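You operate a simulated robot arm through the tools that you are given. There is no shell and no other tool. Be economical: measure what you need, move in short steps, check, and stop when the job is done.

The job below is to be done with a simulated robot arm. You get a single attempt, and the scene is never put back.

## Task
Peel the lot in the hopper and run it into the green bowl.
Fine: roller dial to the batch card's grade and cover shut before cranking; chute shut after.

The check looks at the end state, three seconds after you hand in, the way a careful person would. Anything else that was tipped, shoved, dropped, spilled or broken makes it a failure. Lids that push on must go on centred and level and be pressed home; caps that screw on are set level and turned clockwise until they are tight.

## Robot
A 7-joint arm with a two-finger parallel gripper on a trunk, on a base that drives. Base frame: it is fixed to the floor where the robot stands at the start and does not move with it; the origin is under the middle of the robot, x ahead of it, y to its left, z up. Units: mm, degrees, N and s.
Its first joint turns from -149.0 to 149.0 degrees. Places, roughly: cover of the hopper [1200, 200, 1200]; roller dial [900, 0, 1000]. Payload 3.5 kg.
The tool frame sits at the grasp point between the pads (the TCP): z along the fingers, y along the line on which they close. The tips reach 23 mm beyond it. Largest opening 94 mm; finger width 38, thickness 10; the body of the gripper, 54 by 96 mm, starts 39 mm behind the TCP.
Orientation is told as [roll, pitch, yaw] about the base's x, y, z axes, in that order, counted from this pose: with the fingers straight down and closing along the base's y, the tool's x points along the base's -x, its y along +y and its z along -z.

## Interface
- The arm moves only by the tool arm_command. Its argument "steps" is a list of rows, each a list of 7 numbers: the shift along the tool's x, y, z in mm, then the turn, a rotation vector about the tool's x, y, z in degrees, then the opening, from 0 (shut) to 1 (fully open). In form: [[x, y, z, rx, ry, rz, gripper], ...]. A call has 1 to 12 rows; each row shifts and turns the commanded pose from where the row before left it, along the tool's axes as they then stand. Each row takes 0.2 s and may step no farther than 50 mm and 8.6 degrees from the row before; otherwise, or with a gripper value out of range, the whole call is refused. A pose out of reach is approached as far as the arm can. The call stops where the force on the tool passes 40 N (or 10 N more than at its start, if that is more) or the arm is blocked; 0.2 s more then pass. Each finger travels about 153 mm/s and halts on what it meets, pressing with about 30 N; the grip force reading is that of the motor and also rises with nothing between the fingers. The clock runs only during rows and for 0.2 s after the last one: add rows that do not move to give the fingers time. It gives the time, the measured TCP pose, the force on the tool (base axes), the opening and the grip force at its end, in the units of the frame above (readings bear some noise), with the torque about the TCP (base axes, N m) and any sound that the robot's microphone picked up.
- Cameras (640 x 400 px; columns grow to the right, rows downward): "scene" is now at [-237.5, 168.2, 1304.6]; the picture's right is [-0.22, -0.98, 0.00], its down [-0.24, 0.05, -0.97] and it looks along [0.95, -0.21, -0.24] (base axes); focal length 290 px, centre (320, 200). "wrist" rides on the gripper at [86, 16, -74] in the tool frame; the picture's right is [-0.18, 0.98, 0.00], its down [-0.58, -0.11, -0.81] and it looks along [-0.79, -0.15, 0.59] (tool axes); focal length 243 px, centre (320, 200). There is no depth. A picture from a camera that has moved, and an enlarged one, comes with that camera's place and axes in the base frame and with its lens.
- get_image(camera): a new picture of that camera. The clock stands still meanwhile.
- drive_base(legs): drives the robot by 1 to 6 legs, each [ahead, left, turn to the left] in mm, mm and degrees, along the robot's own axes; the way and the turn of a leg run together, so that a leg with both is an arc; at most 1500 mm and 180 degrees a leg. The arm and the cameras ride along, it lands a little off, and it stops where it bumps. It gives what a move gives.
- pan_tilt(pan, tilt): turns the head with the scene camera to pan (to the left, within 143 degrees either way) and tilt (down, from -29 to 69), counted from straight ahead of the robot. It gives what a move gives.
- enlarge(camera, box): a new picture of the part [left, top, right, bottom] of that camera's present view, enlarged. The clock stands still meanwhile.
- job_done(): hands the job in; it is judged then, once.

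Work in short steps. Places have to be worked out from the pictures, the camera data and where the tool is seen: move nearer, look again, correct. Check each grasp and each placing, and mend what went wrong. You have 120 turns and 82 pictures in all, those below and enlarged ones among them. Open the gripper and draw the arm clear of the work before you hand the job in, unless the task says otherwise.

The tools are called after "Call:" as a command line: name --pt "numbers of a row" for each row, then --argument value for the rest, lists and objects as JSON in quotes. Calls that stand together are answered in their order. arm_command: Moves the arm, as the interface text tells. Its arguments: {"type":"object","properties":{"steps":{"type":"array","items":{"type":"array","items":{"type":"number"}}}},"required":["steps"]} The other tools are called the same way: drive_base (legs) drives the base; pan_tilt (pan, tilt) turns the head that bears the scene camera; get_image (camera) takes a picture; enlarge (camera, box) takes an enlarged picture of a part of a camera's view; job_done () hands the job in.

At the start:

```text
time: 0.0
eef_pos: [743.6, 166.7, 999.3]
tool_rot: [-0.1, 0.1, 0.0]
wrist_force: [0.0, 0.3, 0.4]
torque: [-0.01, 0.03, 0.01]
opening: 93.8
grip_force: 0.0
robot x, y, heading: [-0.9, -2.8, -0.2]
head pan, tilt: [-12.7, 14.0]
```

scene: 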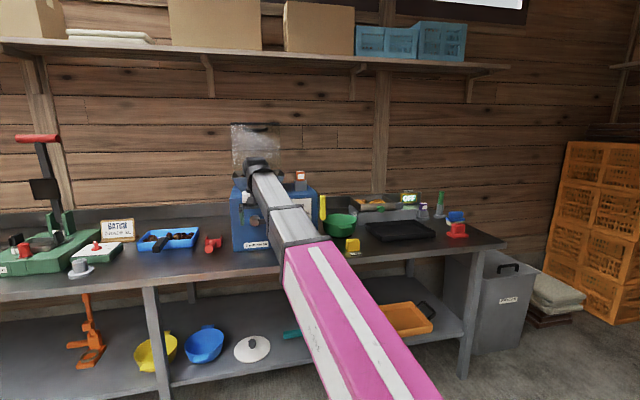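
wrist: 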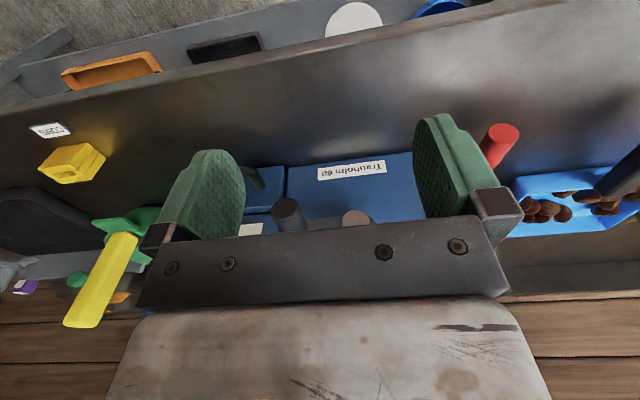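

The machine is a blue box with a clear hopper behind the arm. I'll enlarge the machine area and the batch card.

Call:
enlarge --camera "scene" --box '[210, 110, 370, 270]'

Call:
enlarge --camera "scene" --box '[60, 200, 240, 290]'

Call:
enlarge --camera "scene" --box '[300, 170, 480, 280]'

```text
2.50 times, centred on (290, 190) of scene
camera zoom: at [-237.5, 168.2, 1304.6], right [-0.22, -0.98, 0.0], down [-0.24, 0.05, -0.97], along [0.95, -0.21, -0.24], focal length 725 px, centre (395, 225)
```

zoom: 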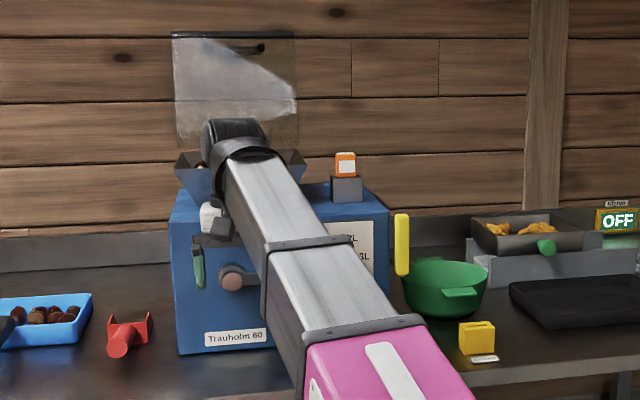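

```text
3.56 times, centred on (150, 245) of scene
camera zoom: at [-237.5, 168.2, 1304.6], right [-0.22, -0.98, 0.0], down [-0.24, 0.05, -0.97], along [0.95, -0.21, -0.24], focal length 1032 px, centre (924, 40)
```

zoom: 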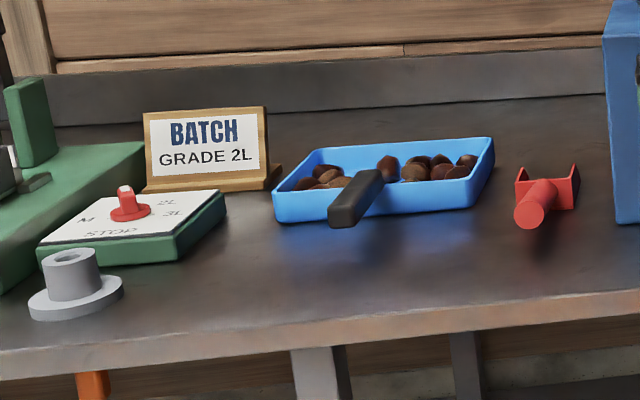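

```text
3.56 times, centred on (390, 225) of scene
camera zoom: at [-237.5, 168.2, 1304.6], right [-0.22, -0.98, 0.0], down [-0.24, 0.05, -0.97], along [0.95, -0.21, -0.24], focal length 1032 px, centre (71, 111)
```

zoom: 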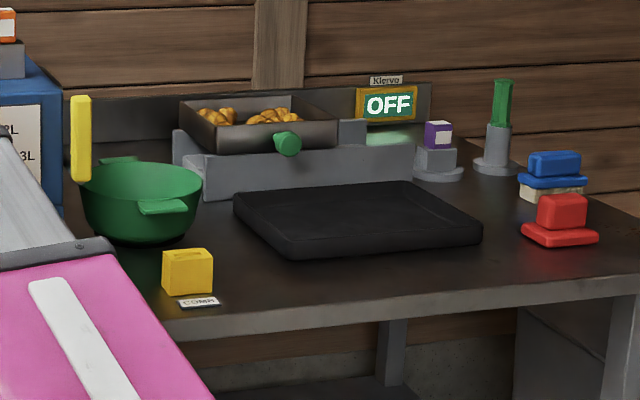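

The card says GRADE 2L. The arm hides the machine, so I'll draw it back and to the left for a clear view.

Call:
arm_command --pt "45 20 0 0 0 0 1" --pt "45 20 0 0 0 0 1" --pt "45 20 0 0 0 0 1" --pt "45 20 0 0 0 0 1" --pt "25 40 0 0 0 0 1" --pt "20 40 0 0 0 0 1" --pt "0 45 0 0 0 0 1" --pt "0 45 0 0 0 0 1" --pt "0 45 0 0 0 0 1"

Call:
get_image --camera "scene"

```text
time: 2.0
eef_pos: [520.4, 463.5, 1001.1]
tool_rot: [0.0, -0.1, 0.0]
wrist_force: [-0.1, -0.5, -0.5]
torque: [-0.01, 0.0, 0.01]
opening: 94.1
grip_force: 0.0
robot x, y, heading: [-0.4, -1.3, 0.2]
head pan, tilt: [-12.7, 14.0]
```

```text
76 pictures are left
camera scene: at [-237.5, 168.3, 1304.5], right [-0.22, -0.98, 0.0], down [-0.24, 0.05, -0.97], along [0.95, -0.21, -0.24], focal length 290 px, centre (320, 200)
```

scene: 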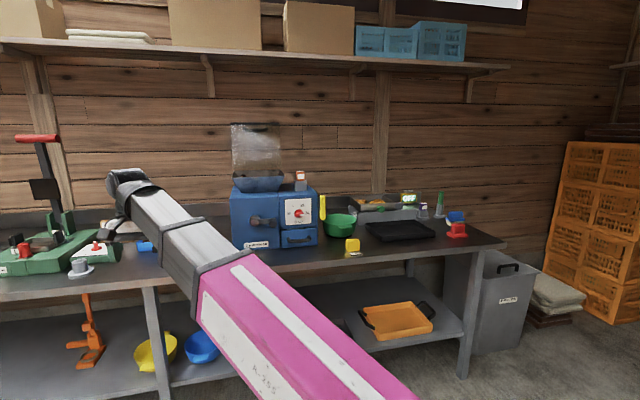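

Now the machine face is visible; I'll enlarge it.

Call:
enlarge --camera "scene" --box '[222, 170, 334, 255]'

Call:
enlarge --camera "scene" --box '[215, 110, 325, 200]'

```text
4.71 times, centred on (278, 212) of scene
camera zoom: at [-237.5, 168.3, 1304.5], right [-0.22, -0.98, 0.0], down [-0.24, 0.05, -0.97], along [0.95, -0.21, -0.24], focal length 1365 px, centre (518, 141)
```

zoom: 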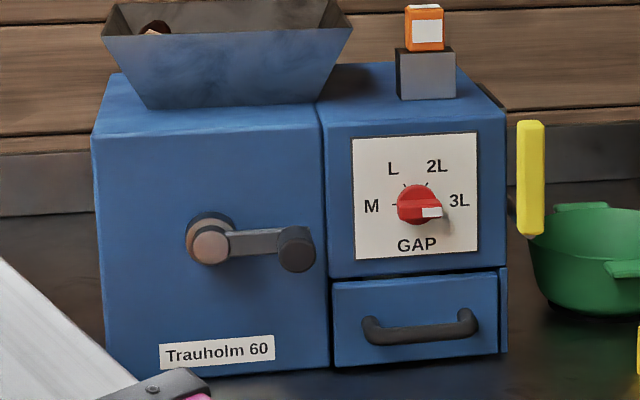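

```text
4.44 times, centred on (270, 155) of scene
camera zoom: at [-237.5, 168.3, 1304.5], right [-0.22, -0.98, 0.0], down [-0.24, 0.05, -0.97], along [0.95, -0.21, -0.24], focal length 1289 px, centre (542, 400)
```

zoom: 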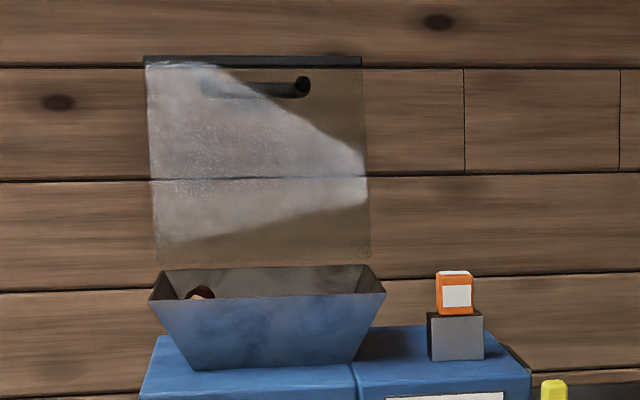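

The dial reads about 3L and must go to 2L. I estimate the machine face at x≈905, the dial at about (890, 0, 965), the crank axis at y≈187, z≈943, and the cover standing open at x≈1200. Next I drive right to look at the chute side and the bowl.

Call:
drive_base --legs '[[0, -750, 0]]'

Call:
pan_tilt --pan 15 --tilt 18

Call:
get_image --camera "scene"

```text
time: 4.4
eef_pos: [565.1, 147.9, 1001.0]
tool_rot: [0.0, -0.1, -5.6]
wrist_force: [-0.2, -0.7, -0.2]
torque: [0.01, 0.01, 0.01]
opening: 94.2
grip_force: 0.1
robot x, y, heading: [-0.7, -261.0, -5.8]
head pan, tilt: [-12.7, 14.0]
stopped in leg 1: the robot was blocked; the commanded pose is now the measured one
```

```text
time: 5.3
eef_pos: [563.7, 148.3, 1000.8]
tool_rot: [0.0, -0.1, -5.6]
wrist_force: [0.4, 0.4, -0.1]
torque: [-0.01, -0.01, 0.0]
opening: 94.0
grip_force: 0.1
robot x, y, heading: [2.1, -257.0, -5.6]
head pan, tilt: [15.0, 18.0]
```

```text
73 pictures are left
camera scene: at [-216.0, -25.4, 1298.0], right [0.16, -0.99, 0.0], down [-0.3, -0.05, -0.95], along [0.94, 0.15, -0.31], focal length 290 px, centre (320, 200)
```

scene: 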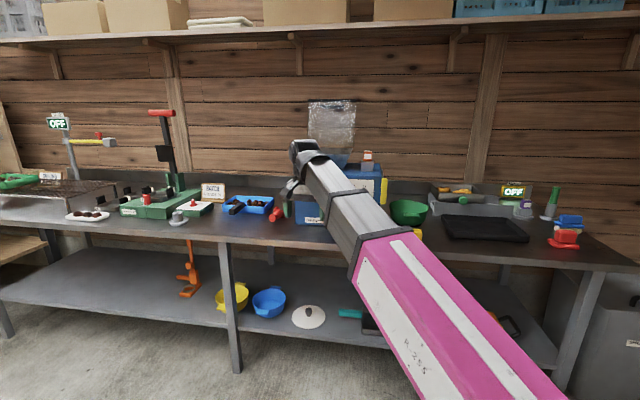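

The drive was blocked at the right; I'll look at what's there.

Call:
pan_tilt --pan -80 --tilt 40

Call:
get_image --camera "scene"

```text
time: 7.0
eef_pos: [562.8, 147.3, 1000.5]
tool_rot: [-0.1, 0.0, -5.7]
wrist_force: [0.5, -0.1, -0.3]
torque: [-0.02, 0.01, 0.0]
opening: 94.0
grip_force: 0.1
robot x, y, heading: [2.2, -262.1, -5.8]
head pan, tilt: [-80.0, 40.0]
```

```text
72 pictures are left
camera scene: at [-301.6, -125.3, 1263.4], right [-1.0, -0.08, 0.0], down [-0.05, 0.64, -0.77], along [0.06, -0.76, -0.64], focal length 290 px, centre (320, 200)
```

scene: 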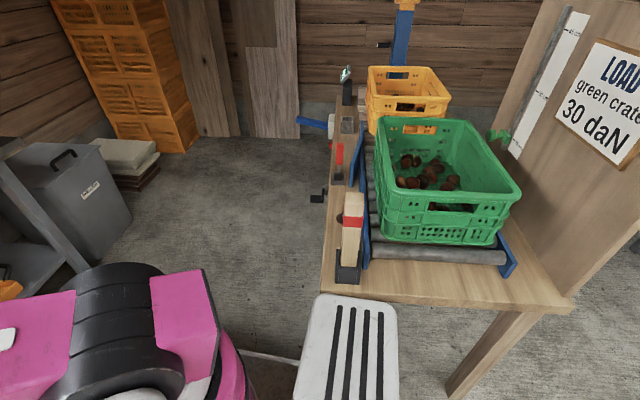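

A roller table with a green crate stands at the right; I just touched its end. I'll back off left, straighten and move ahead a little.

Call:
drive_base --legs '[[0, 40, 0], [150, 0, 6]]'

Call:
pan_tilt --pan 5 --tilt 22

Call:
arm_command --pt "0 -45 0 0 0 0 1" --pt "0 -45 0 0 0 0 1" --pt "0 -45 0 0 0 0 1" --pt "0 -45 0 0 0 0 1" --pt "0 -45 0 0 0 0 1" --pt "0 -45 0 0 0 0 1" --pt "0 -45 0 0 0 0 1" --pt "0 -45 0 0 0 0 1" --pt "0 -45 0 0 0 0 1"

Call:
get_image --camera "scene"

Call:
get_image --camera "wrist"

```text
time: 8.8
eef_pos: [671.5, 237.5, 1000.8]
tool_rot: [0.1, -0.1, 0.4]
wrist_force: [-0.2, -0.3, -0.1]
torque: [0.01, -0.01, 0.02]
opening: 94.1
grip_force: 0.1
robot x, y, heading: [152.8, -228.3, 0.4]
head pan, tilt: [-80.0, 40.0]
```

```text
time: 10.4
eef_pos: [671.1, 238.5, 1000.9]
tool_rot: [0.1, 0.1, 0.4]
wrist_force: [-1.0, 0.0, -0.7]
torque: [0.03, -0.02, -0.01]
opening: 93.9
grip_force: 0.1
robot x, y, heading: [152.0, -224.5, 0.5]
head pan, tilt: [5.0, 22.0]
```

```text
time: 12.1
eef_pos: [672.7, -72.9, 1001.4]
tool_rot: [0.3, -0.2, -1.1]
wrist_force: [0.9, 13.3, -2.7]
torque: [-1.28, -0.35, -1.3]
opening: 93.9
grip_force: 0.0
robot x, y, heading: [149.5, -226.2, 0.3]
head pan, tilt: [5.0, 22.0]
stopped in row 8: the force on the tool passed its limit at 74 N (the readings are from after the stop); the commanded pose is now the measured one
```

```text
71 pictures are left
camera scene: at [-83.9, -32.1, 1291.5], right [0.09, -1.0, 0.0], down [-0.37, -0.04, -0.93], along [0.92, 0.09, -0.37], focal length 290 px, centre (320, 200)
```

scene: 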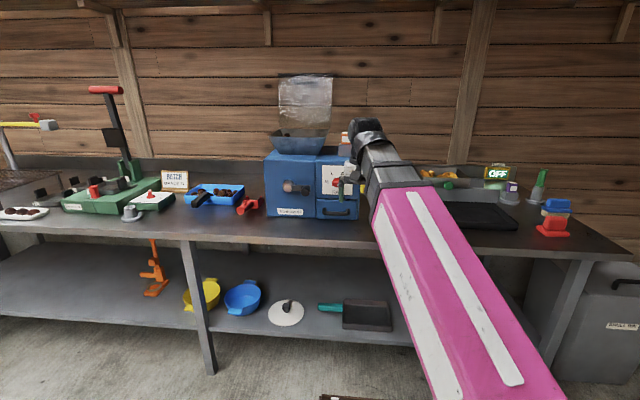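

```text
70 pictures are left
camera wrist: at [585.7, -55.4, 1074.6], right [0.2, 0.98, 0.01], down [0.58, -0.12, 0.81], along [0.79, -0.16, -0.59], focal length 243 px, centre (320, 200)
```

wrist: 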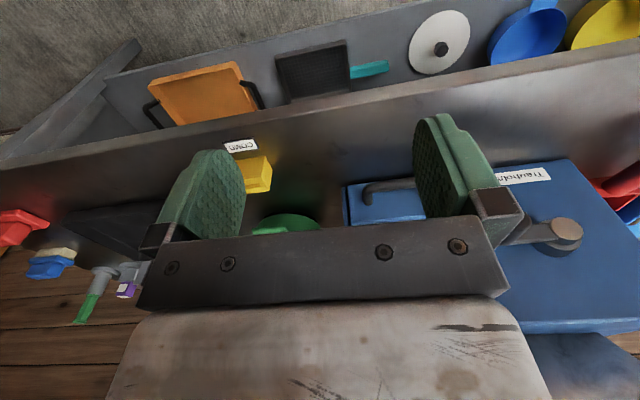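

The stop's torque puts the contact up at the wrist-camera mount, near (575, -75, 1097). That is most likely the arm touching itself, because nothing else is there. I'll back off left, extend and lift.

Call:
arm_command --pt "0 30 0 0 0 0 1" --pt "0 30 0 0 0 0 1" --pt "-10 30 -40 0 0 0 1" --pt "-10 0 -40 0 0 0 1" --pt "-10 0 -40 0 0 0 1" --pt "0 0 -40 0 0 0 1"

Call:
drive_base --legs '[[80, 0, 0], [0, -450, 0]]'

Call:
pan_tilt --pan 25 --tilt 20

Call:
get_image --camera "scene"

```text
refused: row 3 steps farther than a row can; nothing moved
```

```text
time: 15.5
eef_pos: [758.0, -529.1, 1000.0]
tool_rot: [0.3, -0.2, -1.1]
wrist_force: [-1.9, 23.9, -8.1]
torque: [-2.37, -1.13, -2.47]
opening: 93.7
grip_force: 0.1
robot x, y, heading: [238.3, -681.9, 0.1]
head pan, tilt: [5.0, 22.0]
```

```text
time: 16.3
eef_pos: [757.8, -529.1, 1001.2]
tool_rot: [0.2, -0.2, -1.1]
wrist_force: [-0.1, 13.2, -5.9]
torque: [-1.27, -0.54, -1.36]
opening: 94.1
grip_force: 0.0
robot x, y, heading: [243.0, -686.8, -0.0]
head pan, tilt: [25.0, 20.0]
```

```text
69 pictures are left
camera scene: at [-6.6, -454.8, 1294.8], right [0.43, -0.9, 0.0], down [-0.31, -0.15, -0.94], along [0.85, 0.4, -0.34], focal length 290 px, centre (320, 200)
```

scene: 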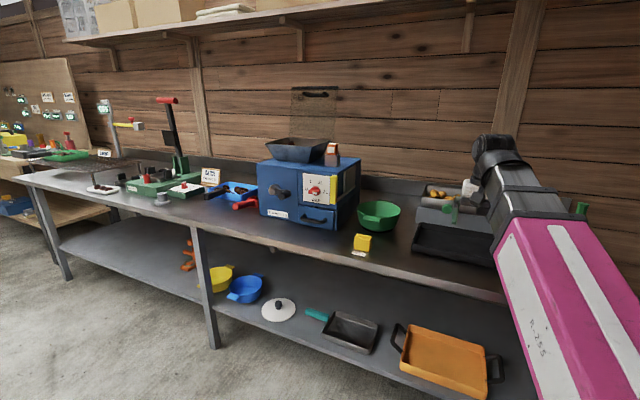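

The contact reading moved with the robot, so it is self-contact. I can see the machine's right side now, so I'll enlarge it and free the arm.

Call:
enlarge --camera "scene" --box '[250, 80, 410, 260]'

Call:
enlarge --camera "scene" --box '[300, 150, 400, 220]'

Call:
arm_command --pt "0 30 0 0 0 0 1" --pt "0 30 0 0 0 0 1" --pt "0 30 -30 0 0 0 1" --pt "-10 0 -40 0 0 0 1" --pt "-10 0 -40 0 0 0 1"

```text
2.22 times, centred on (330, 170) of scene
camera zoom: at [-6.6, -454.8, 1294.8], right [0.43, -0.9, 0.0], down [-0.31, -0.15, -0.94], along [0.85, 0.4, -0.34], focal length 645 px, centre (298, 267)
```

zoom: 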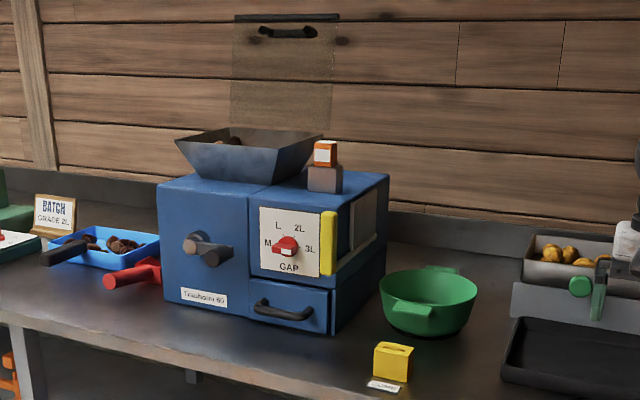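

```text
5.71 times, centred on (350, 185) of scene
camera zoom: at [-6.6, -454.8, 1294.8], right [0.43, -0.9, 0.0], down [-0.31, -0.15, -0.94], along [0.85, 0.4, -0.34], focal length 1658 px, centre (149, 286)
```

zoom: 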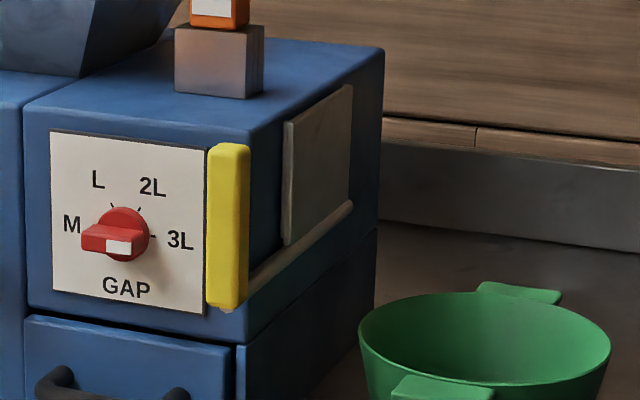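

```text
time: 17.5
eef_pos: [792.8, -433.0, 1079.3]
tool_rot: [0.9, -1.4, -1.1]
wrist_force: [0.4, 0.7, -0.9]
torque: [0.03, -0.01, 0.02]
opening: 93.9
grip_force: 0.1
out of reach, approached as far as the arm can: row 4, 5
robot x, y, heading: [239.2, -686.3, 0.1]
head pan, tilt: [25.0, 20.0]
```

The chute flap is on the machine's right side (x≈970–1100, y≈-90), worked by the yellow lever at the front. I need to check whether the bowl sits under it, so I'll drive nearer and look with the wrist camera.

Call:
drive_base --legs '[[0, 400, 0], [80, 0, 0]]'

Call:
pan_tilt --pan 10 --tilt 25

Call:
get_image --camera "scene"

Call:
get_image --camera "wrist"

```text
time: 20.6
eef_pos: [868.4, -35.6, 1079.9]
tool_rot: [0.8, -1.3, -0.8]
wrist_force: [-0.2, -0.7, 0.1]
torque: [0.01, 0.02, 0.01]
opening: 94.0
grip_force: 0.1
robot x, y, heading: [320.0, -287.4, 0.4]
head pan, tilt: [25.0, 20.0]
```

```text
time: 21.4
eef_pos: [869.1, -36.6, 1080.7]
tool_rot: [0.8, -1.4, -0.8]
wrist_force: [0.2, -0.2, 1.0]
torque: [-0.03, -0.01, 0.01]
opening: 94.1
grip_force: 0.2
robot x, y, heading: [315.7, -285.6, 0.4]
head pan, tilt: [10.0, 25.0]
```

```text
66 pictures are left
camera scene: at [75.8, -84.3, 1286.7], right [0.18, -0.98, 0.0], down [-0.42, -0.08, -0.91], along [0.89, 0.17, -0.42], focal length 290 px, centre (320, 200)
```

scene: 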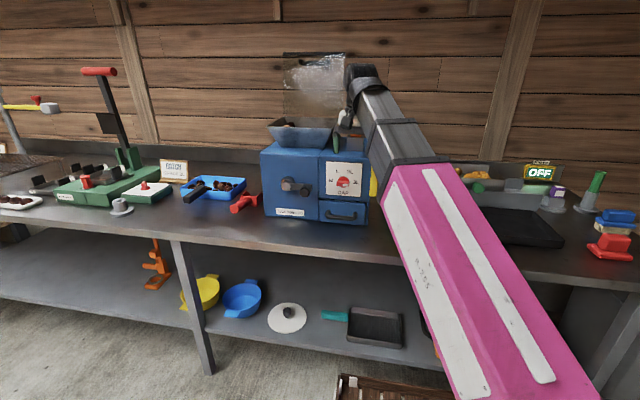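

```text
65 pictures are left
camera wrist: at [780.7, -18.9, 1152.1], right [0.2, 0.98, 0.02], down [0.56, -0.13, 0.82], along [0.8, -0.15, -0.57], focal length 243 px, centre (320, 200)
```

wrist: 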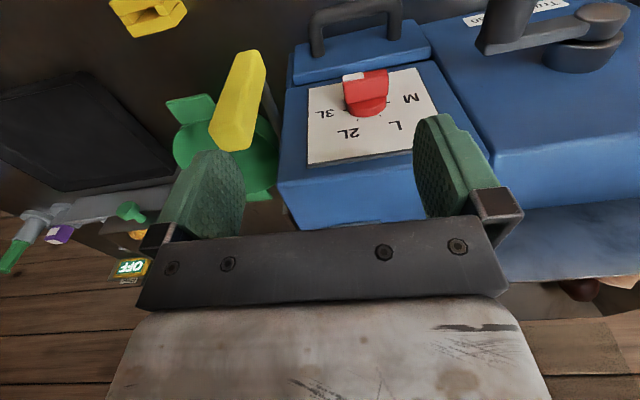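

I'll lift a bit and drive the base right so the wrist camera can see the chute and bowl from the front.

Call:
arm_command --pt "20 0 -40 0 0 0 1" --pt "20 0 -40 0 0 0 1"

Call:
drive_base --legs '[[0, -260, 0]]'

Call:
arm_command --pt "0 0 0 0 0 -8 1" --pt "0 0 0 0 0 -8 1" --pt "0 0 0 0 0 -8 1"

Call:
get_image --camera "wrist"

```text
time: 22.0
eef_pos: [858.0, -22.6, 1104.8]
tool_rot: [1.7, -3.3, -0.8]
wrist_force: [0.0, -0.1, 0.3]
torque: [0.02, 0.01, 0.01]
opening: 94.0
grip_force: 0.1
out of reach, approached as far as the arm can: row 1, 2
robot x, y, heading: [316.4, -288.1, 0.6]
head pan, tilt: [10.0, 25.0]
```

```text
time: 23.9
eef_pos: [860.2, -280.4, 1103.7]
tool_rot: [1.6, -3.3, -0.8]
wrist_force: [0.7, 0.9, 0.3]
torque: [0.0, 0.01, 0.02]
opening: 94.1
grip_force: 0.2
robot x, y, heading: [316.6, -549.1, 0.4]
head pan, tilt: [10.0, 25.0]
```

```text
time: 24.3
eef_pos: [860.1, -278.7, 1105.0]
tool_rot: [1.5, -3.6, 6.7]
wrist_force: [-1.9, 18.7, -3.4]
torque: [-1.55, -0.54, -1.91]
opening: 93.7
grip_force: 0.1
robot x, y, heading: [320.2, -543.4, 0.8]
head pan, tilt: [10.0, 25.0]
stopped in row 2: the force on the tool passed its limit at 98 N (the readings are from after the stop); the commanded pose is now the measured one
```

```text
64 pictures are left
camera wrist: at [767.9, -276.5, 1173.9], right [0.07, 1.0, 0.04], down [0.54, -0.07, 0.84], along [0.84, -0.03, -0.54], focal length 243 px, centre (320, 200)
```

wrist: 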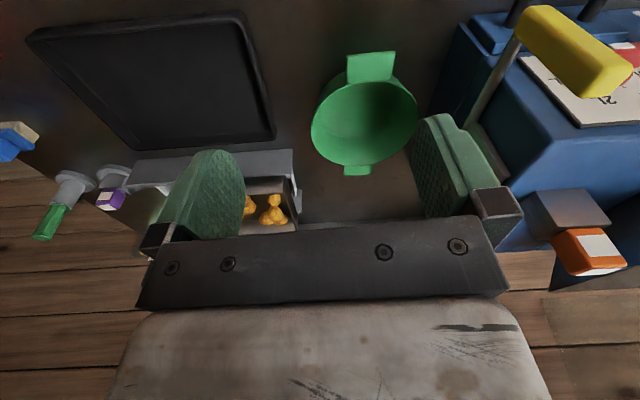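

The bowl is centred near (990, -220), radius about 74 mm. I'll undo the yaw to ease the self-contact and get a second view of the flap with the scene camera.

Call:
arm_command --pt "0 0 0 0 0 8 1" --pt "0 0 20 0 0 3 1"

Call:
pan_tilt --pan 15 --tilt 20

Call:
get_image --camera "scene"

```text
time: 24.9
eef_pos: [860.7, -279.2, 1084.4]
tool_rot: [2.1, -3.2, -4.1]
wrist_force: [0.5, 0.2, -0.5]
torque: [0.01, 0.04, 0.02]
opening: 94.1
grip_force: 0.1
robot x, y, heading: [319.0, -544.7, 0.7]
head pan, tilt: [10.0, 25.0]
```

```text
time: 25.6
eef_pos: [860.9, -279.7, 1084.6]
tool_rot: [2.1, -3.3, -3.9]
wrist_force: [-0.3, 0.1, -0.1]
torque: [0.03, 0.03, -0.01]
opening: 93.9
grip_force: 0.1
robot x, y, heading: [317.7, -548.1, 0.3]
head pan, tilt: [15.0, 20.0]
```

```text
63 pictures are left
camera scene: at [77.2, -335.5, 1294.8], right [0.27, -0.96, 0.0], down [-0.33, -0.09, -0.94], along [0.91, 0.25, -0.34], focal length 290 px, centre (320, 200)
```

scene: 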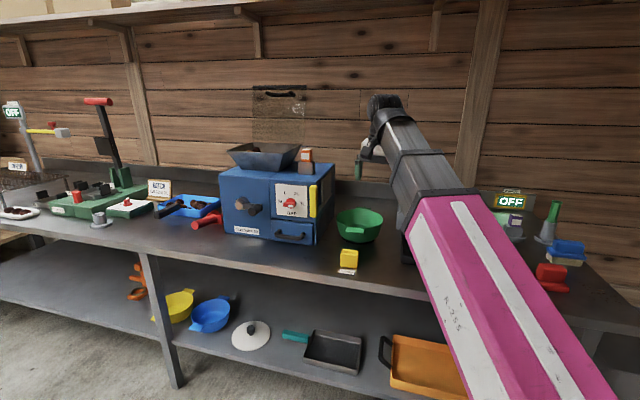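

Call:
enlarge --camera "scene" --box '[210, 80, 390, 250]'

Call:
enlarge --camera "scene" --box '[270, 150, 350, 210]'

```text
2.35 times, centred on (300, 165) of scene
camera zoom: at [77.2, -335.5, 1294.8], right [0.27, -0.96, 0.0], down [-0.33, -0.09, -0.94], along [0.91, 0.25, -0.34], focal length 683 px, centre (367, 282)
```

zoom: 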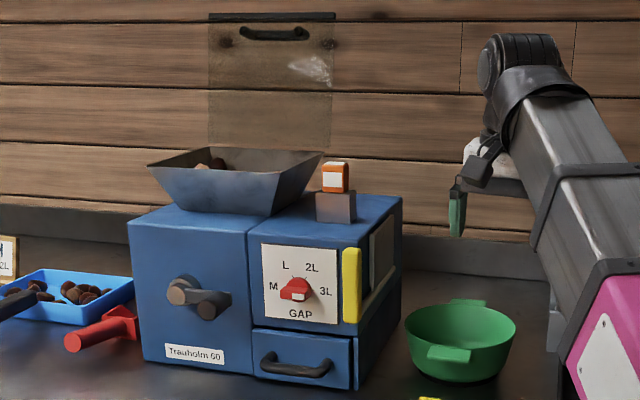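

```text
6.67 times, centred on (310, 180) of scene
camera zoom: at [77.2, -335.5, 1294.8], right [0.27, -0.96, 0.0], down [-0.33, -0.09, -0.94], along [0.91, 0.25, -0.34], focal length 1934 px, centre (387, 333)
```

zoom: 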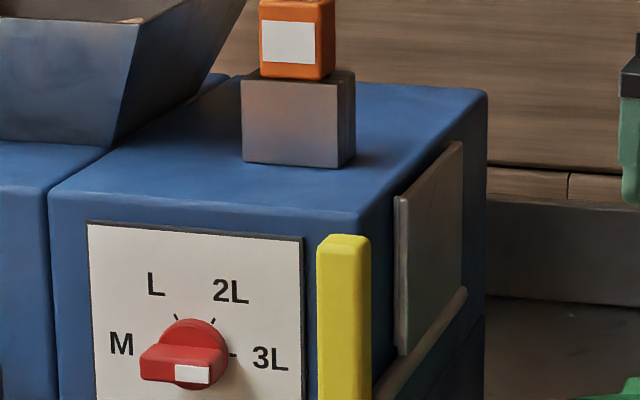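

The knob bar points at 3L (0°), with 2L at about 60° up-left of that. The flap spans x≈965–1105 against the bowl's centre at x≈990, so the bowl will need a small shift later. First I pitch the tool to point forward.

Call:
arm_command --pt "0 0 0 0 -8.5 0 1" --pt "0 0 0 0 -8.5 0 1" --pt "0 0 0 0 -8.5 0 1" --pt "0 0 0 0 -8.5 0 1" --pt "0 0 0 0 -8.5 0 1" --pt "0 0 0 0 -8.5 0 1" --pt "0 0 0 0 -8.5 0 1" --pt "0 0 0 0 -8.5 0 1" --pt "0 0 0 0 -8.5 0 1" --pt "0 0 0 0 -8.5 0 1"

Call:
get_image --camera "scene"

```text
time: 27.8
eef_pos: [867.3, -275.6, 1087.4]
tool_rot: [51.1, -87.3, -55.0]
wrist_force: [0.8, 0.6, -0.5]
torque: [0.02, 0.01, -0.03]
opening: 93.9
grip_force: 0.1
out of reach, approached as far as the arm can: row 10
robot x, y, heading: [316.4, -547.5, 0.5]
head pan, tilt: [15.0, 20.0]
```

```text
60 pictures are left
camera scene: at [77.2, -335.4, 1294.8], right [0.27, -0.96, 0.0], down [-0.33, -0.09, -0.94], along [0.91, 0.25, -0.34], focal length 290 px, centre (320, 200)
```

scene: 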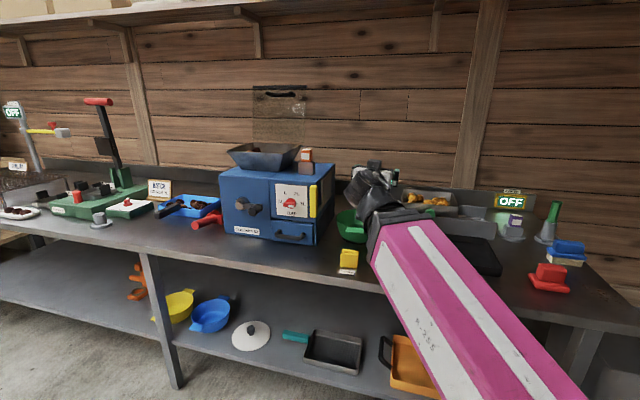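

The tool now points forward. I'll back the base off, bring the gripper in front of the dial and roll it 60° clockwise. Closing should then catch the knob bar, clear of the crank.

Call:
drive_base --legs '[[-110, 0, 0], [0, 272, 0]]'

Call:
arm_command --pt "25 0 0 0 0 8.5 1" --pt "25 0 0 0 0 8.5 1" --pt "25 0 0 0 0 8.5 1" --pt "0 0 0 0 0 8.5 1" --pt "0 0 0 0 0 8.5 1" --pt "0 0 0 0 0 8.5 1" --pt "0 0 0 0 0 8.5 1"

Call:
get_image --camera "scene"

Call:
get_image --camera "wrist"

```text
time: 30.5
eef_pos: [753.4, -8.3, 1086.2]
tool_rot: [48.5, -87.3, -52.2]
wrist_force: [-0.3, 0.6, -0.6]
torque: [-0.03, -0.01, 0.0]
opening: 93.8
grip_force: 0.0
robot x, y, heading: [206.2, -279.4, 0.6]
head pan, tilt: [15.0, 20.0]
```

```text
time: 32.1
eef_pos: [761.1, 12.7, 1015.9]
tool_rot: [88.0, -28.3, -92.8]
wrist_force: [0.3, 0.1, -0.8]
torque: [0.03, 0.03, 0.0]
opening: 94.0
grip_force: 0.1
out of reach, approached as far as the arm can: row 1, 2
robot x, y, heading: [206.3, -280.6, 0.9]
head pan, tilt: [15.0, 20.0]
```

```text
59 pictures are left
camera scene: at [-35.1, -69.6, 1294.8], right [0.27, -0.96, 0.0], down [-0.33, -0.09, -0.94], along [0.9, 0.26, -0.34], focal length 290 px, centre (320, 200)
```

scene: 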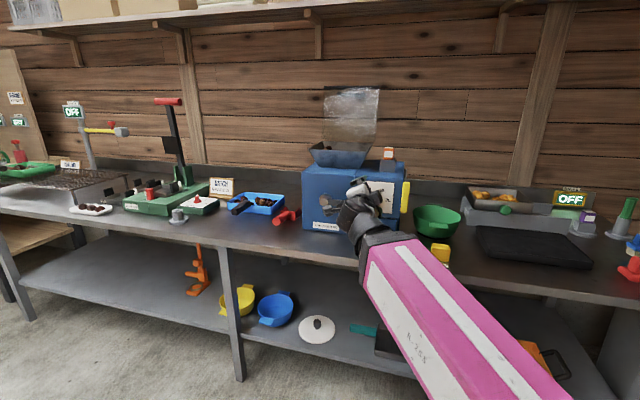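

```text
58 pictures are left
camera wrist: at [692.1, 101.8, 991.9], right [0.05, 0.3, 0.95], down [-0.84, -0.51, 0.21], along [0.55, -0.81, 0.23], focal length 243 px, centre (320, 200)
```

wrist: 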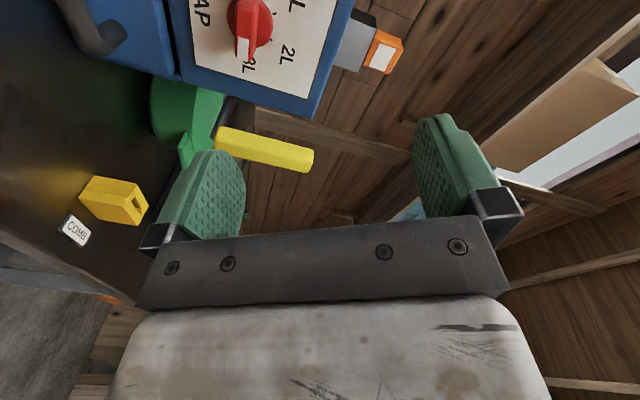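

The tool points forward with fingers at about 118°, and the knob bar is clearly at 3L. I put the dial near (905, -3, 958). I'll move in front of it and look again.

Call:
arm_command --pt "8 -26 10 0 0 0 1" --pt "8 -26 10 0 0 0 1" --pt "0 0 30 0 0 0 1"

Call:
get_image --camera "wrist"

Call:
enlarge --camera "scene" --box '[290, 140, 430, 240]'

```text
time: 32.9
eef_pos: [809.2, -0.9, 962.0]
tool_rot: [87.9, -28.4, -92.6]
wrist_force: [-0.6, 1.7, -0.1]
torque: [0.0, -0.02, 0.01]
opening: 94.1
grip_force: 0.2
robot x, y, heading: [206.1, -275.8, 0.9]
head pan, tilt: [15.0, 20.0]
```

```text
57 pictures are left
camera wrist: at [740.2, 87.9, 936.5], right [0.05, 0.3, 0.95], down [-0.83, -0.51, 0.21], along [0.55, -0.81, 0.23], focal length 243 px, centre (320, 200)
```

wrist: 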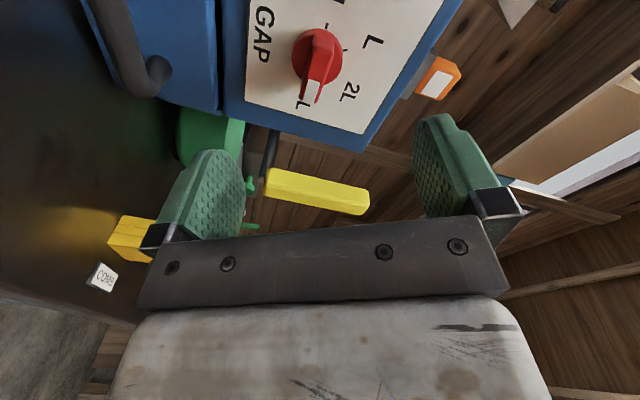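

```text
4.00 times, centred on (360, 190) of scene
camera zoom: at [-35.2, -69.6, 1294.8], right [0.27, -0.96, 0.0], down [-0.33, -0.09, -0.94], along [0.9, 0.26, -0.34], focal length 1160 px, centre (160, 240)
```

zoom: 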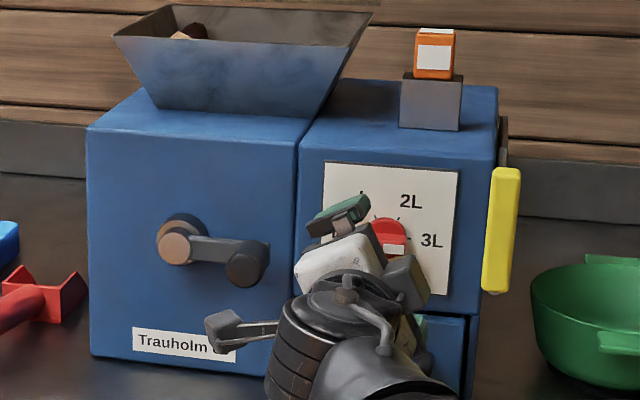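

The dial centre triangulates to about (915, 0, 953). I'll advance to TCP x≈880 with the fingers open either side of the knob.

Call:
arm_command --pt "7 -2 20 0 0 0 1" --pt "0 0 25 0 0 0 1" --pt "0 0 26 0 0 0 1"

Call:
get_image --camera "wrist"

```text
time: 33.7
eef_pos: [880.7, 0.3, 953.9]
tool_rot: [87.8, -28.4, -92.7]
wrist_force: [-0.2, 0.3, 0.0]
torque: [-0.02, -0.01, 0.01]
opening: 94.0
grip_force: 0.0
robot x, y, heading: [205.2, -279.6, 0.9]
head pan, tilt: [15.0, 20.0]
```

```text
55 pictures are left
camera wrist: at [811.1, 88.2, 929.4], right [0.05, 0.3, 0.95], down [-0.83, -0.51, 0.21], along [0.55, -0.8, 0.23], focal length 243 px, centre (320, 200)
```

wrist: 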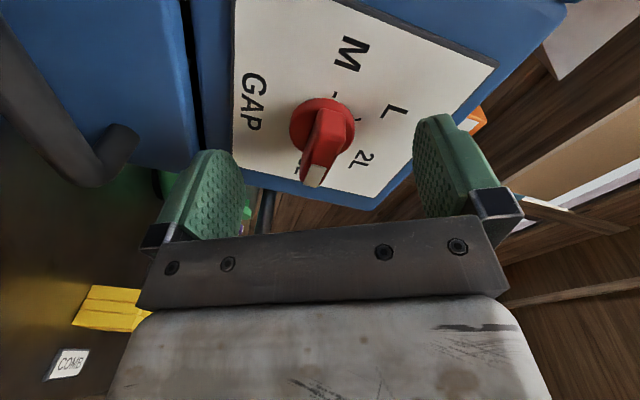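

The knob is centred between the fingers; I close on it.

Call:
arm_command --pt "0 0 4 0 0 0 0.6" --pt "0 0 0 0 0 0 0.3" --pt "0 0 0 0 0 0 0.1" --pt "0 0 0 0 0 0 0.1"

Call:
get_image --camera "wrist"

```text
time: 34.7
eef_pos: [884.1, -0.3, 955.0]
tool_rot: [87.9, -28.5, -92.8]
wrist_force: [2.3, 3.7, 5.1]
torque: [-0.02, -0.58, 0.65]
opening: 14.4
grip_force: 44.8
robot x, y, heading: [208.7, -276.9, 0.7]
head pan, tilt: [15.0, 20.0]
```

```text
54 pictures are left
camera wrist: at [814.2, 88.2, 929.7], right [0.05, 0.3, 0.95], down [-0.83, -0.51, 0.21], along [0.55, -0.8, 0.23], focal length 243 px, centre (320, 200)
```

wrist: 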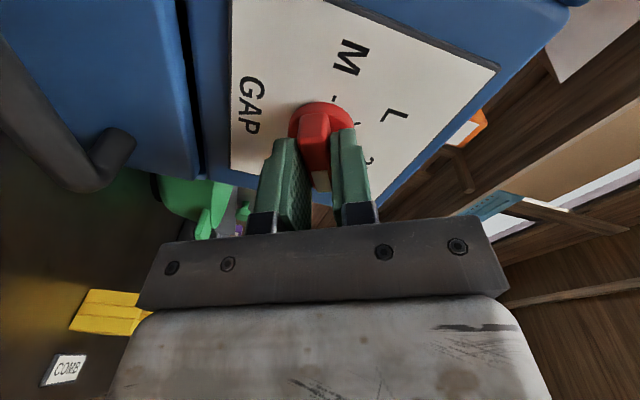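

Gripped at 14.4 mm; closing turned the bar to about 28°. Now I turn it a further 32° counter-clockwise to reach 2L.

Call:
arm_command --pt "0 0 0 0 0 -7.9 0.1" --pt "0 0 0 0 0 -7.9 0.1" --pt "0 0 0 0 0 -7.9 0.1" --pt "0 0 0 0 0 -7.9 0.1" --pt "0 0 0 0 0 0 0.1"

Call:
get_image --camera "wrist"

```text
time: 35.9
eef_pos: [884.9, 0.1, 954.8]
tool_rot: [86.5, -60.1, -90.5]
wrist_force: [3.7, 19.3, 32.8]
torque: [0.04, -1.45, 0.46]
opening: 15.0
grip_force: 45.5
robot x, y, heading: [206.2, -277.6, 0.8]
head pan, tilt: [15.0, 20.0]
```

```text
53 pictures are left
camera wrist: at [811.0, 62.0, 890.0], right [0.07, 0.76, 0.65], down [-0.81, -0.33, 0.47], along [0.58, -0.56, 0.6], focal length 243 px, centre (320, 200)
```

wrist: 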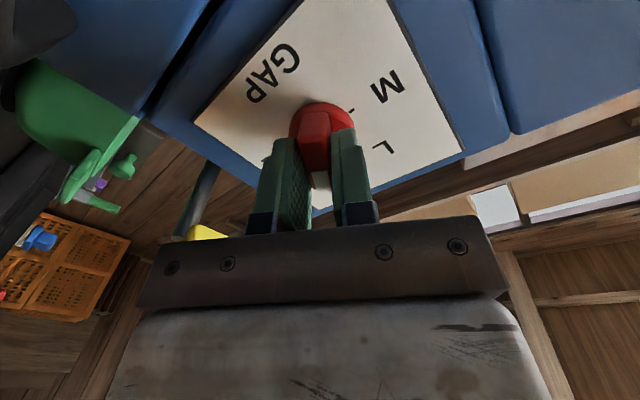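

The wrist is now at 60°. I'll release, back off, and check the pointer.

Call:
arm_command --pt "0 0 0 0 0 0 0.4" --pt "0 0 0 0 0 0 0.7" --pt "0 0 -30 0 0 0 1" --pt "0 0 -40 0 0 0 1" --pt "0 0 -40 0 0 0 1"

Call:
get_image --camera "wrist"

Call:
enlarge --camera "scene" --box '[320, 150, 440, 230]'

```text
time: 37.1
eef_pos: [776.1, 4.0, 956.1]
tool_rot: [86.3, -60.0, -90.7]
wrist_force: [0.1, 0.3, 0.5]
torque: [-0.02, 0.02, 0.01]
opening: 94.0
grip_force: 0.1
robot x, y, heading: [206.2, -282.6, 0.4]
head pan, tilt: [15.0, 20.0]
```

```text
52 pictures are left
camera wrist: at [703.0, 67.9, 891.1], right [0.07, 0.76, 0.65], down [-0.82, -0.33, 0.48], along [0.57, -0.56, 0.59], focal length 243 px, centre (320, 200)
```

wrist: 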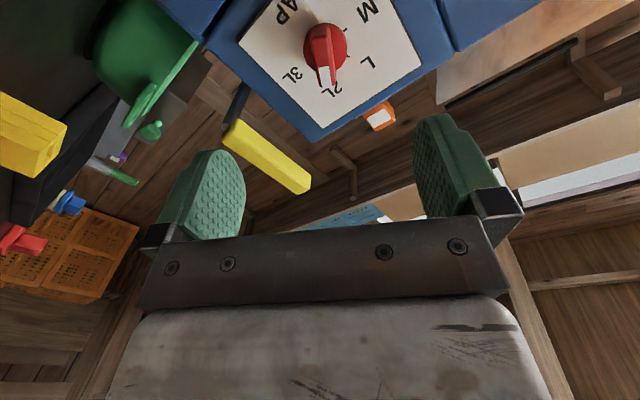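

```text
5.00 times, centred on (380, 190) of scene
camera zoom: at [-35.0, -69.5, 1294.8], right [0.27, -0.96, 0.0], down [-0.33, -0.09, -0.94], along [0.9, 0.25, -0.34], focal length 1451 px, centre (20, 250)
```

zoom: 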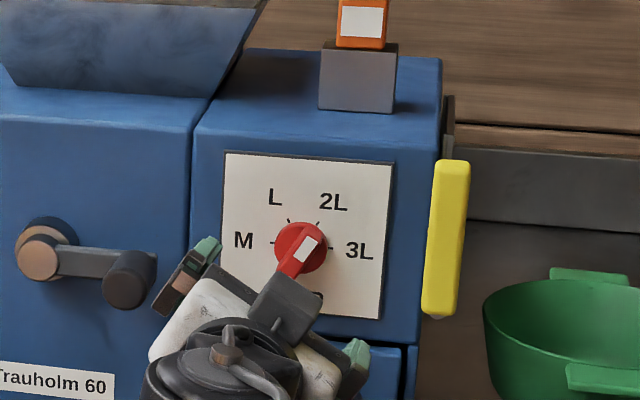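

The dial points squarely at 2L. Next is the cover: I put its hinge near (1236, 164, 1105) and its top edge near (1270, 163, 1327), leaning back. I'll raise the arm, roll so the fingers close vertically (camera to the left), then drive in.

Call:
arm_command --pt "-39 22 0 0 0 0 1" --pt "-39 22 0 0 0 0 1" --pt "-39 22 0 0 0 0 1" --pt "-39 22 0 0 0 0 1" --pt "-39 22 0 0 0 0 1" --pt "-39 22 0 0 0 0 1" --pt "-39 22 0 0 0 0 1"

Call:
arm_command --pt "0 0 0 0 0 8.5 1" --pt "0 0 0 0 0 8.5 1" --pt "0 0 0 0 0 8.5 1" --pt "0 0 0 0 0 8.5 1" --pt "0 0 0 0 0 8.5 1" --pt "0 0 0 0 0 8.5 1" --pt "0 0 0 0 0 8.5 1"

Call:
get_image --camera "wrist"

```text
time: 38.7
eef_pos: [785.4, 2.7, 1270.8]
tool_rot: [86.1, -60.0, -90.4]
wrist_force: [0.2, 0.1, 0.0]
torque: [0.0, -0.01, 0.0]
opening: 94.0
grip_force: 0.0
robot x, y, heading: [205.3, -278.7, 0.4]
head pan, tilt: [15.0, 20.0]
```

```text
time: 40.3
eef_pos: [784.3, 3.0, 1270.9]
tool_rot: [88.2, -0.3, -93.8]
wrist_force: [-0.4, 0.5, 0.8]
torque: [0.0, -0.01, 0.0]
opening: 94.0
grip_force: 0.0
robot x, y, heading: [209.5, -279.0, 0.7]
head pan, tilt: [15.0, 20.0]
```

```text
50 pictures are left
camera wrist: at [716.1, 93.8, 1288.3], right [0.02, -0.18, 0.98], down [-0.85, -0.53, -0.08], along [0.53, -0.83, -0.16], focal length 243 px, centre (320, 200)
```

wrist: 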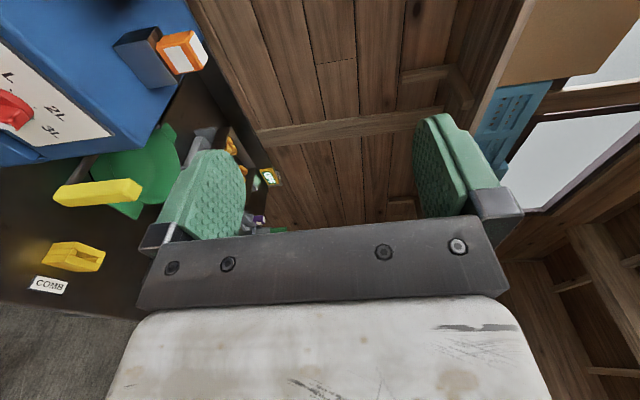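

Orientation is right. I'll raise another ~110 mm and tilt the tool 50° downward.

Call:
arm_command --pt "0 45 0 0 0 0 1" --pt "0 45 0 0 0 0 1" --pt "0 30 0 0 0 0 1" --pt "0 0 0 8.5 0 0 1" --pt "0 0 0 8.5 0 0 1" --pt "0 0 0 8.5 0 0 1" --pt "0 0 0 8.5 0 0 1" --pt "0 0 0 8.5 0 0 1" --pt "0 0 0 8.5 0 0 1"

Call:
get_image --camera "scene"

```text
time: 42.3
eef_pos: [787.3, 3.0, 1389.9]
tool_rot: [37.1, -0.5, -93.6]
wrist_force: [-0.3, 0.2, -0.2]
torque: [0.0, -0.02, 0.01]
opening: 94.3
grip_force: 0.0
robot x, y, heading: [203.9, -281.6, 0.9]
head pan, tilt: [15.0, 20.0]
```

```text
49 pictures are left
camera scene: at [-35.1, -69.6, 1294.8], right [0.27, -0.96, 0.0], down [-0.33, -0.09, -0.94], along [0.9, 0.26, -0.34], focal length 290 px, centre (320, 200)
```

scene: 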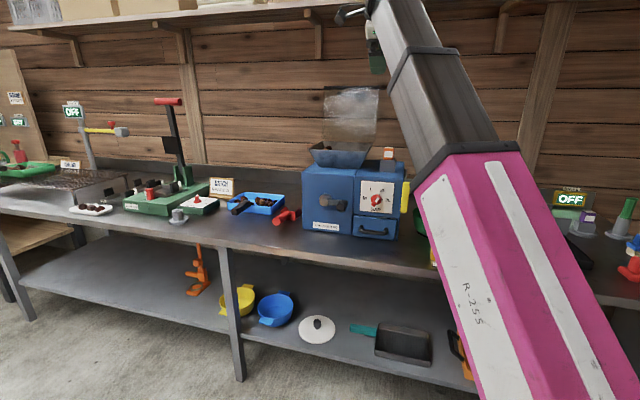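

Now drive ahead and left so the gripper is in front of the cover's left part.

Call:
drive_base --legs '[[235, 0, 0], [0, 248, 0]]'

Call:
pan_tilt --pan -5 --tilt 0

Call:
get_image --camera "scene"

Call:
get_image --camera "wrist"

```text
time: 44.0
eef_pos: [997.5, 8.0, 1391.4]
tool_rot: [37.2, -0.5, -93.7]
wrist_force: [-0.7, -0.1, -0.1]
torque: [-0.02, 0.0, -0.02]
opening: 93.8
grip_force: 0.1
robot x, y, heading: [413.4, -271.6, 0.8]
head pan, tilt: [15.0, 20.0]
stopped in leg 1: the robot was blocked; the commanded pose is now the measured one
```

```text
time: 44.8
eef_pos: [998.5, 6.8, 1390.1]
tool_rot: [37.2, -0.6, -93.9]
wrist_force: [-0.5, -0.7, 0.5]
torque: [0.02, -0.02, -0.01]
opening: 93.9
grip_force: 0.1
robot x, y, heading: [419.3, -270.1, 0.9]
head pan, tilt: [-5.0, 0.0]
```

```text
48 pictures are left
camera scene: at [174.0, -95.9, 1327.0], right [-0.07, -1.0, 0.0], down [0.0, 0.0, -1.0], along [1.0, -0.07, 0.0], focal length 290 px, centre (320, 200)
```

scene: 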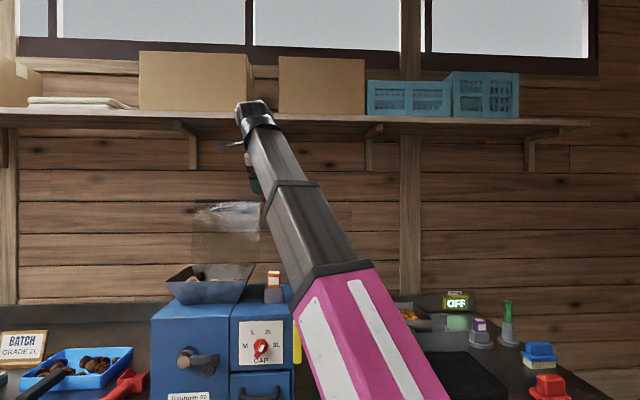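

```text
47 pictures are left
camera wrist: at [971.6, 96.8, 1459.0], right [0.77, -0.23, 0.6], down [-0.61, -0.54, 0.58], along [0.18, -0.81, -0.55], focal length 243 px, centre (320, 200)
```

wrist: 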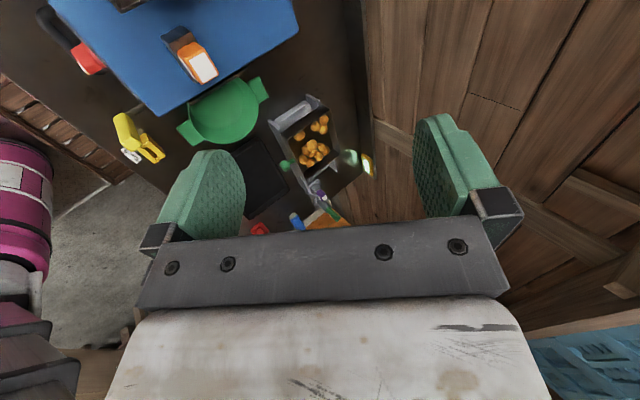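

Blocked at x≈415, so that's the nearest I can stand. I'll back off slightly and move left.

Call:
drive_base --legs '[[-15, 0, -1], [0, 245, 0]]'

Call:
pan_tilt --pan -10 --tilt 10

Call:
get_image --camera "scene"

Call:
get_image --camera "wrist"

```text
time: 47.0
eef_pos: [987.7, 240.1, 1390.9]
tool_rot: [37.2, -0.6, -94.8]
wrist_force: [0.3, 0.7, 0.2]
torque: [-0.02, 0.03, -0.04]
opening: 93.9
grip_force: 0.1
robot x, y, heading: [405.0, -31.9, -0.3]
head pan, tilt: [-5.0, 0.0]
```

```text
time: 47.7
eef_pos: [988.6, 239.9, 1390.9]
tool_rot: [37.2, -0.5, -94.7]
wrist_force: [0.3, -0.2, -0.1]
torque: [0.01, -0.02, 0.01]
opening: 94.1
grip_force: 0.1
robot x, y, heading: [399.7, -32.4, -0.5]
head pan, tilt: [-10.0, 10.0]
```

```text
46 pictures are left
camera scene: at [164.9, 141.3, 1311.1], right [-0.18, -0.98, 0.0], down [-0.17, 0.03, -0.98], along [0.97, -0.18, -0.17], focal length 290 px, centre (320, 200)
```

scene: 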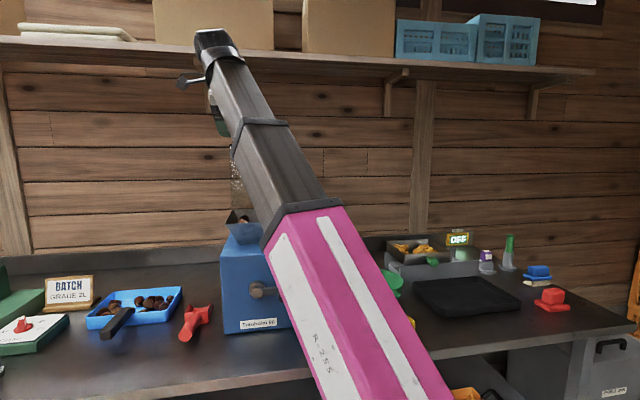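

```text
45 pictures are left
camera wrist: at [963.6, 329.4, 1459.0], right [0.77, -0.24, 0.6], down [-0.62, -0.53, 0.58], along [0.17, -0.81, -0.55], focal length 243 px, centre (320, 200)
```

wrist: 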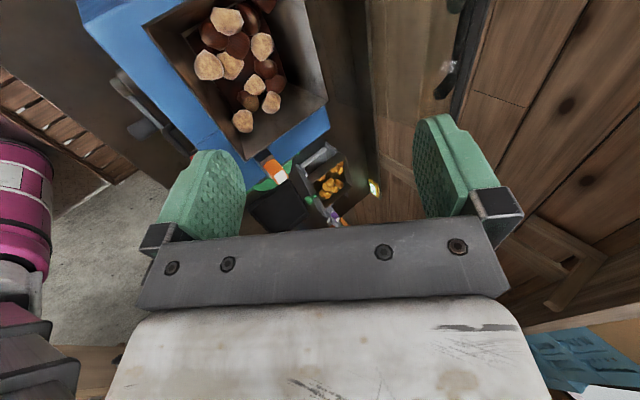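

I can see the nuts and part of the cover's top trim. I'll enlarge that to locate the edge accurately.

Call:
enlarge --camera "wrist" --box '[360, 0, 560, 140]'

```text
2.86 times, centred on (460, 70) of wrist
camera zoom: at [963.6, 329.4, 1459.0], right [0.77, -0.24, 0.6], down [-0.62, -0.53, 0.58], along [0.17, -0.81, -0.55], focal length 693 px, centre (-80, 571)
```

zoom: 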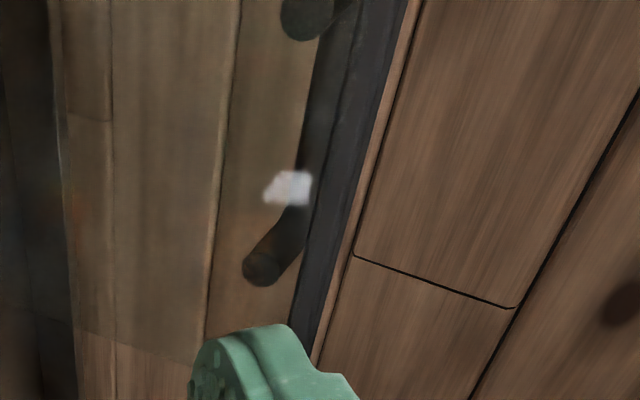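

Trim edge resolves to x≈1222, z≈1322 (the wrist-camera baseline is the more trustworthy). I'll tilt steeper, square the yaw, and move to just above the edge at y≈252, left of the handle.

Call:
arm_command --pt "0 0 0 6 0.5 -1.4 1" --pt "0 0 0 6 0.5 -1.4 1" --pt "0 0 0 6 0.5 -1.4 1" --pt "2.4 42 22 0 0 0 1" --pt "2.4 42 22 0 0 0 1" --pt "2.4 42 22 0 0 0 1" --pt "2.4 42 22 0 0 0 1"

Call:
get_image --camera "wrist"

```text
time: 49.3
eef_pos: [1186.2, 249.0, 1353.9]
tool_rot: [19.1, -1.2, -90.4]
wrist_force: [0.1, 0.7, -0.5]
torque: [0.01, -0.02, 0.02]
opening: 94.2
grip_force: 0.1
out of reach, approached as far as the arm can: row 3
robot x, y, heading: [404.3, -33.7, -0.5]
head pan, tilt: [-10.0, 10.0]
```

```text
43 pictures are left
camera wrist: at [1176.6, 338.2, 1426.8], right [0.93, -0.18, 0.33], down [-0.37, -0.56, 0.74], along [0.05, -0.81, -0.59], focal length 243 px, centre (320, 200)
```

wrist: 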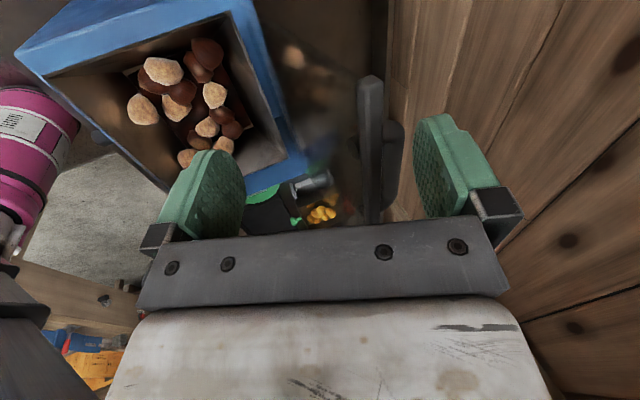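

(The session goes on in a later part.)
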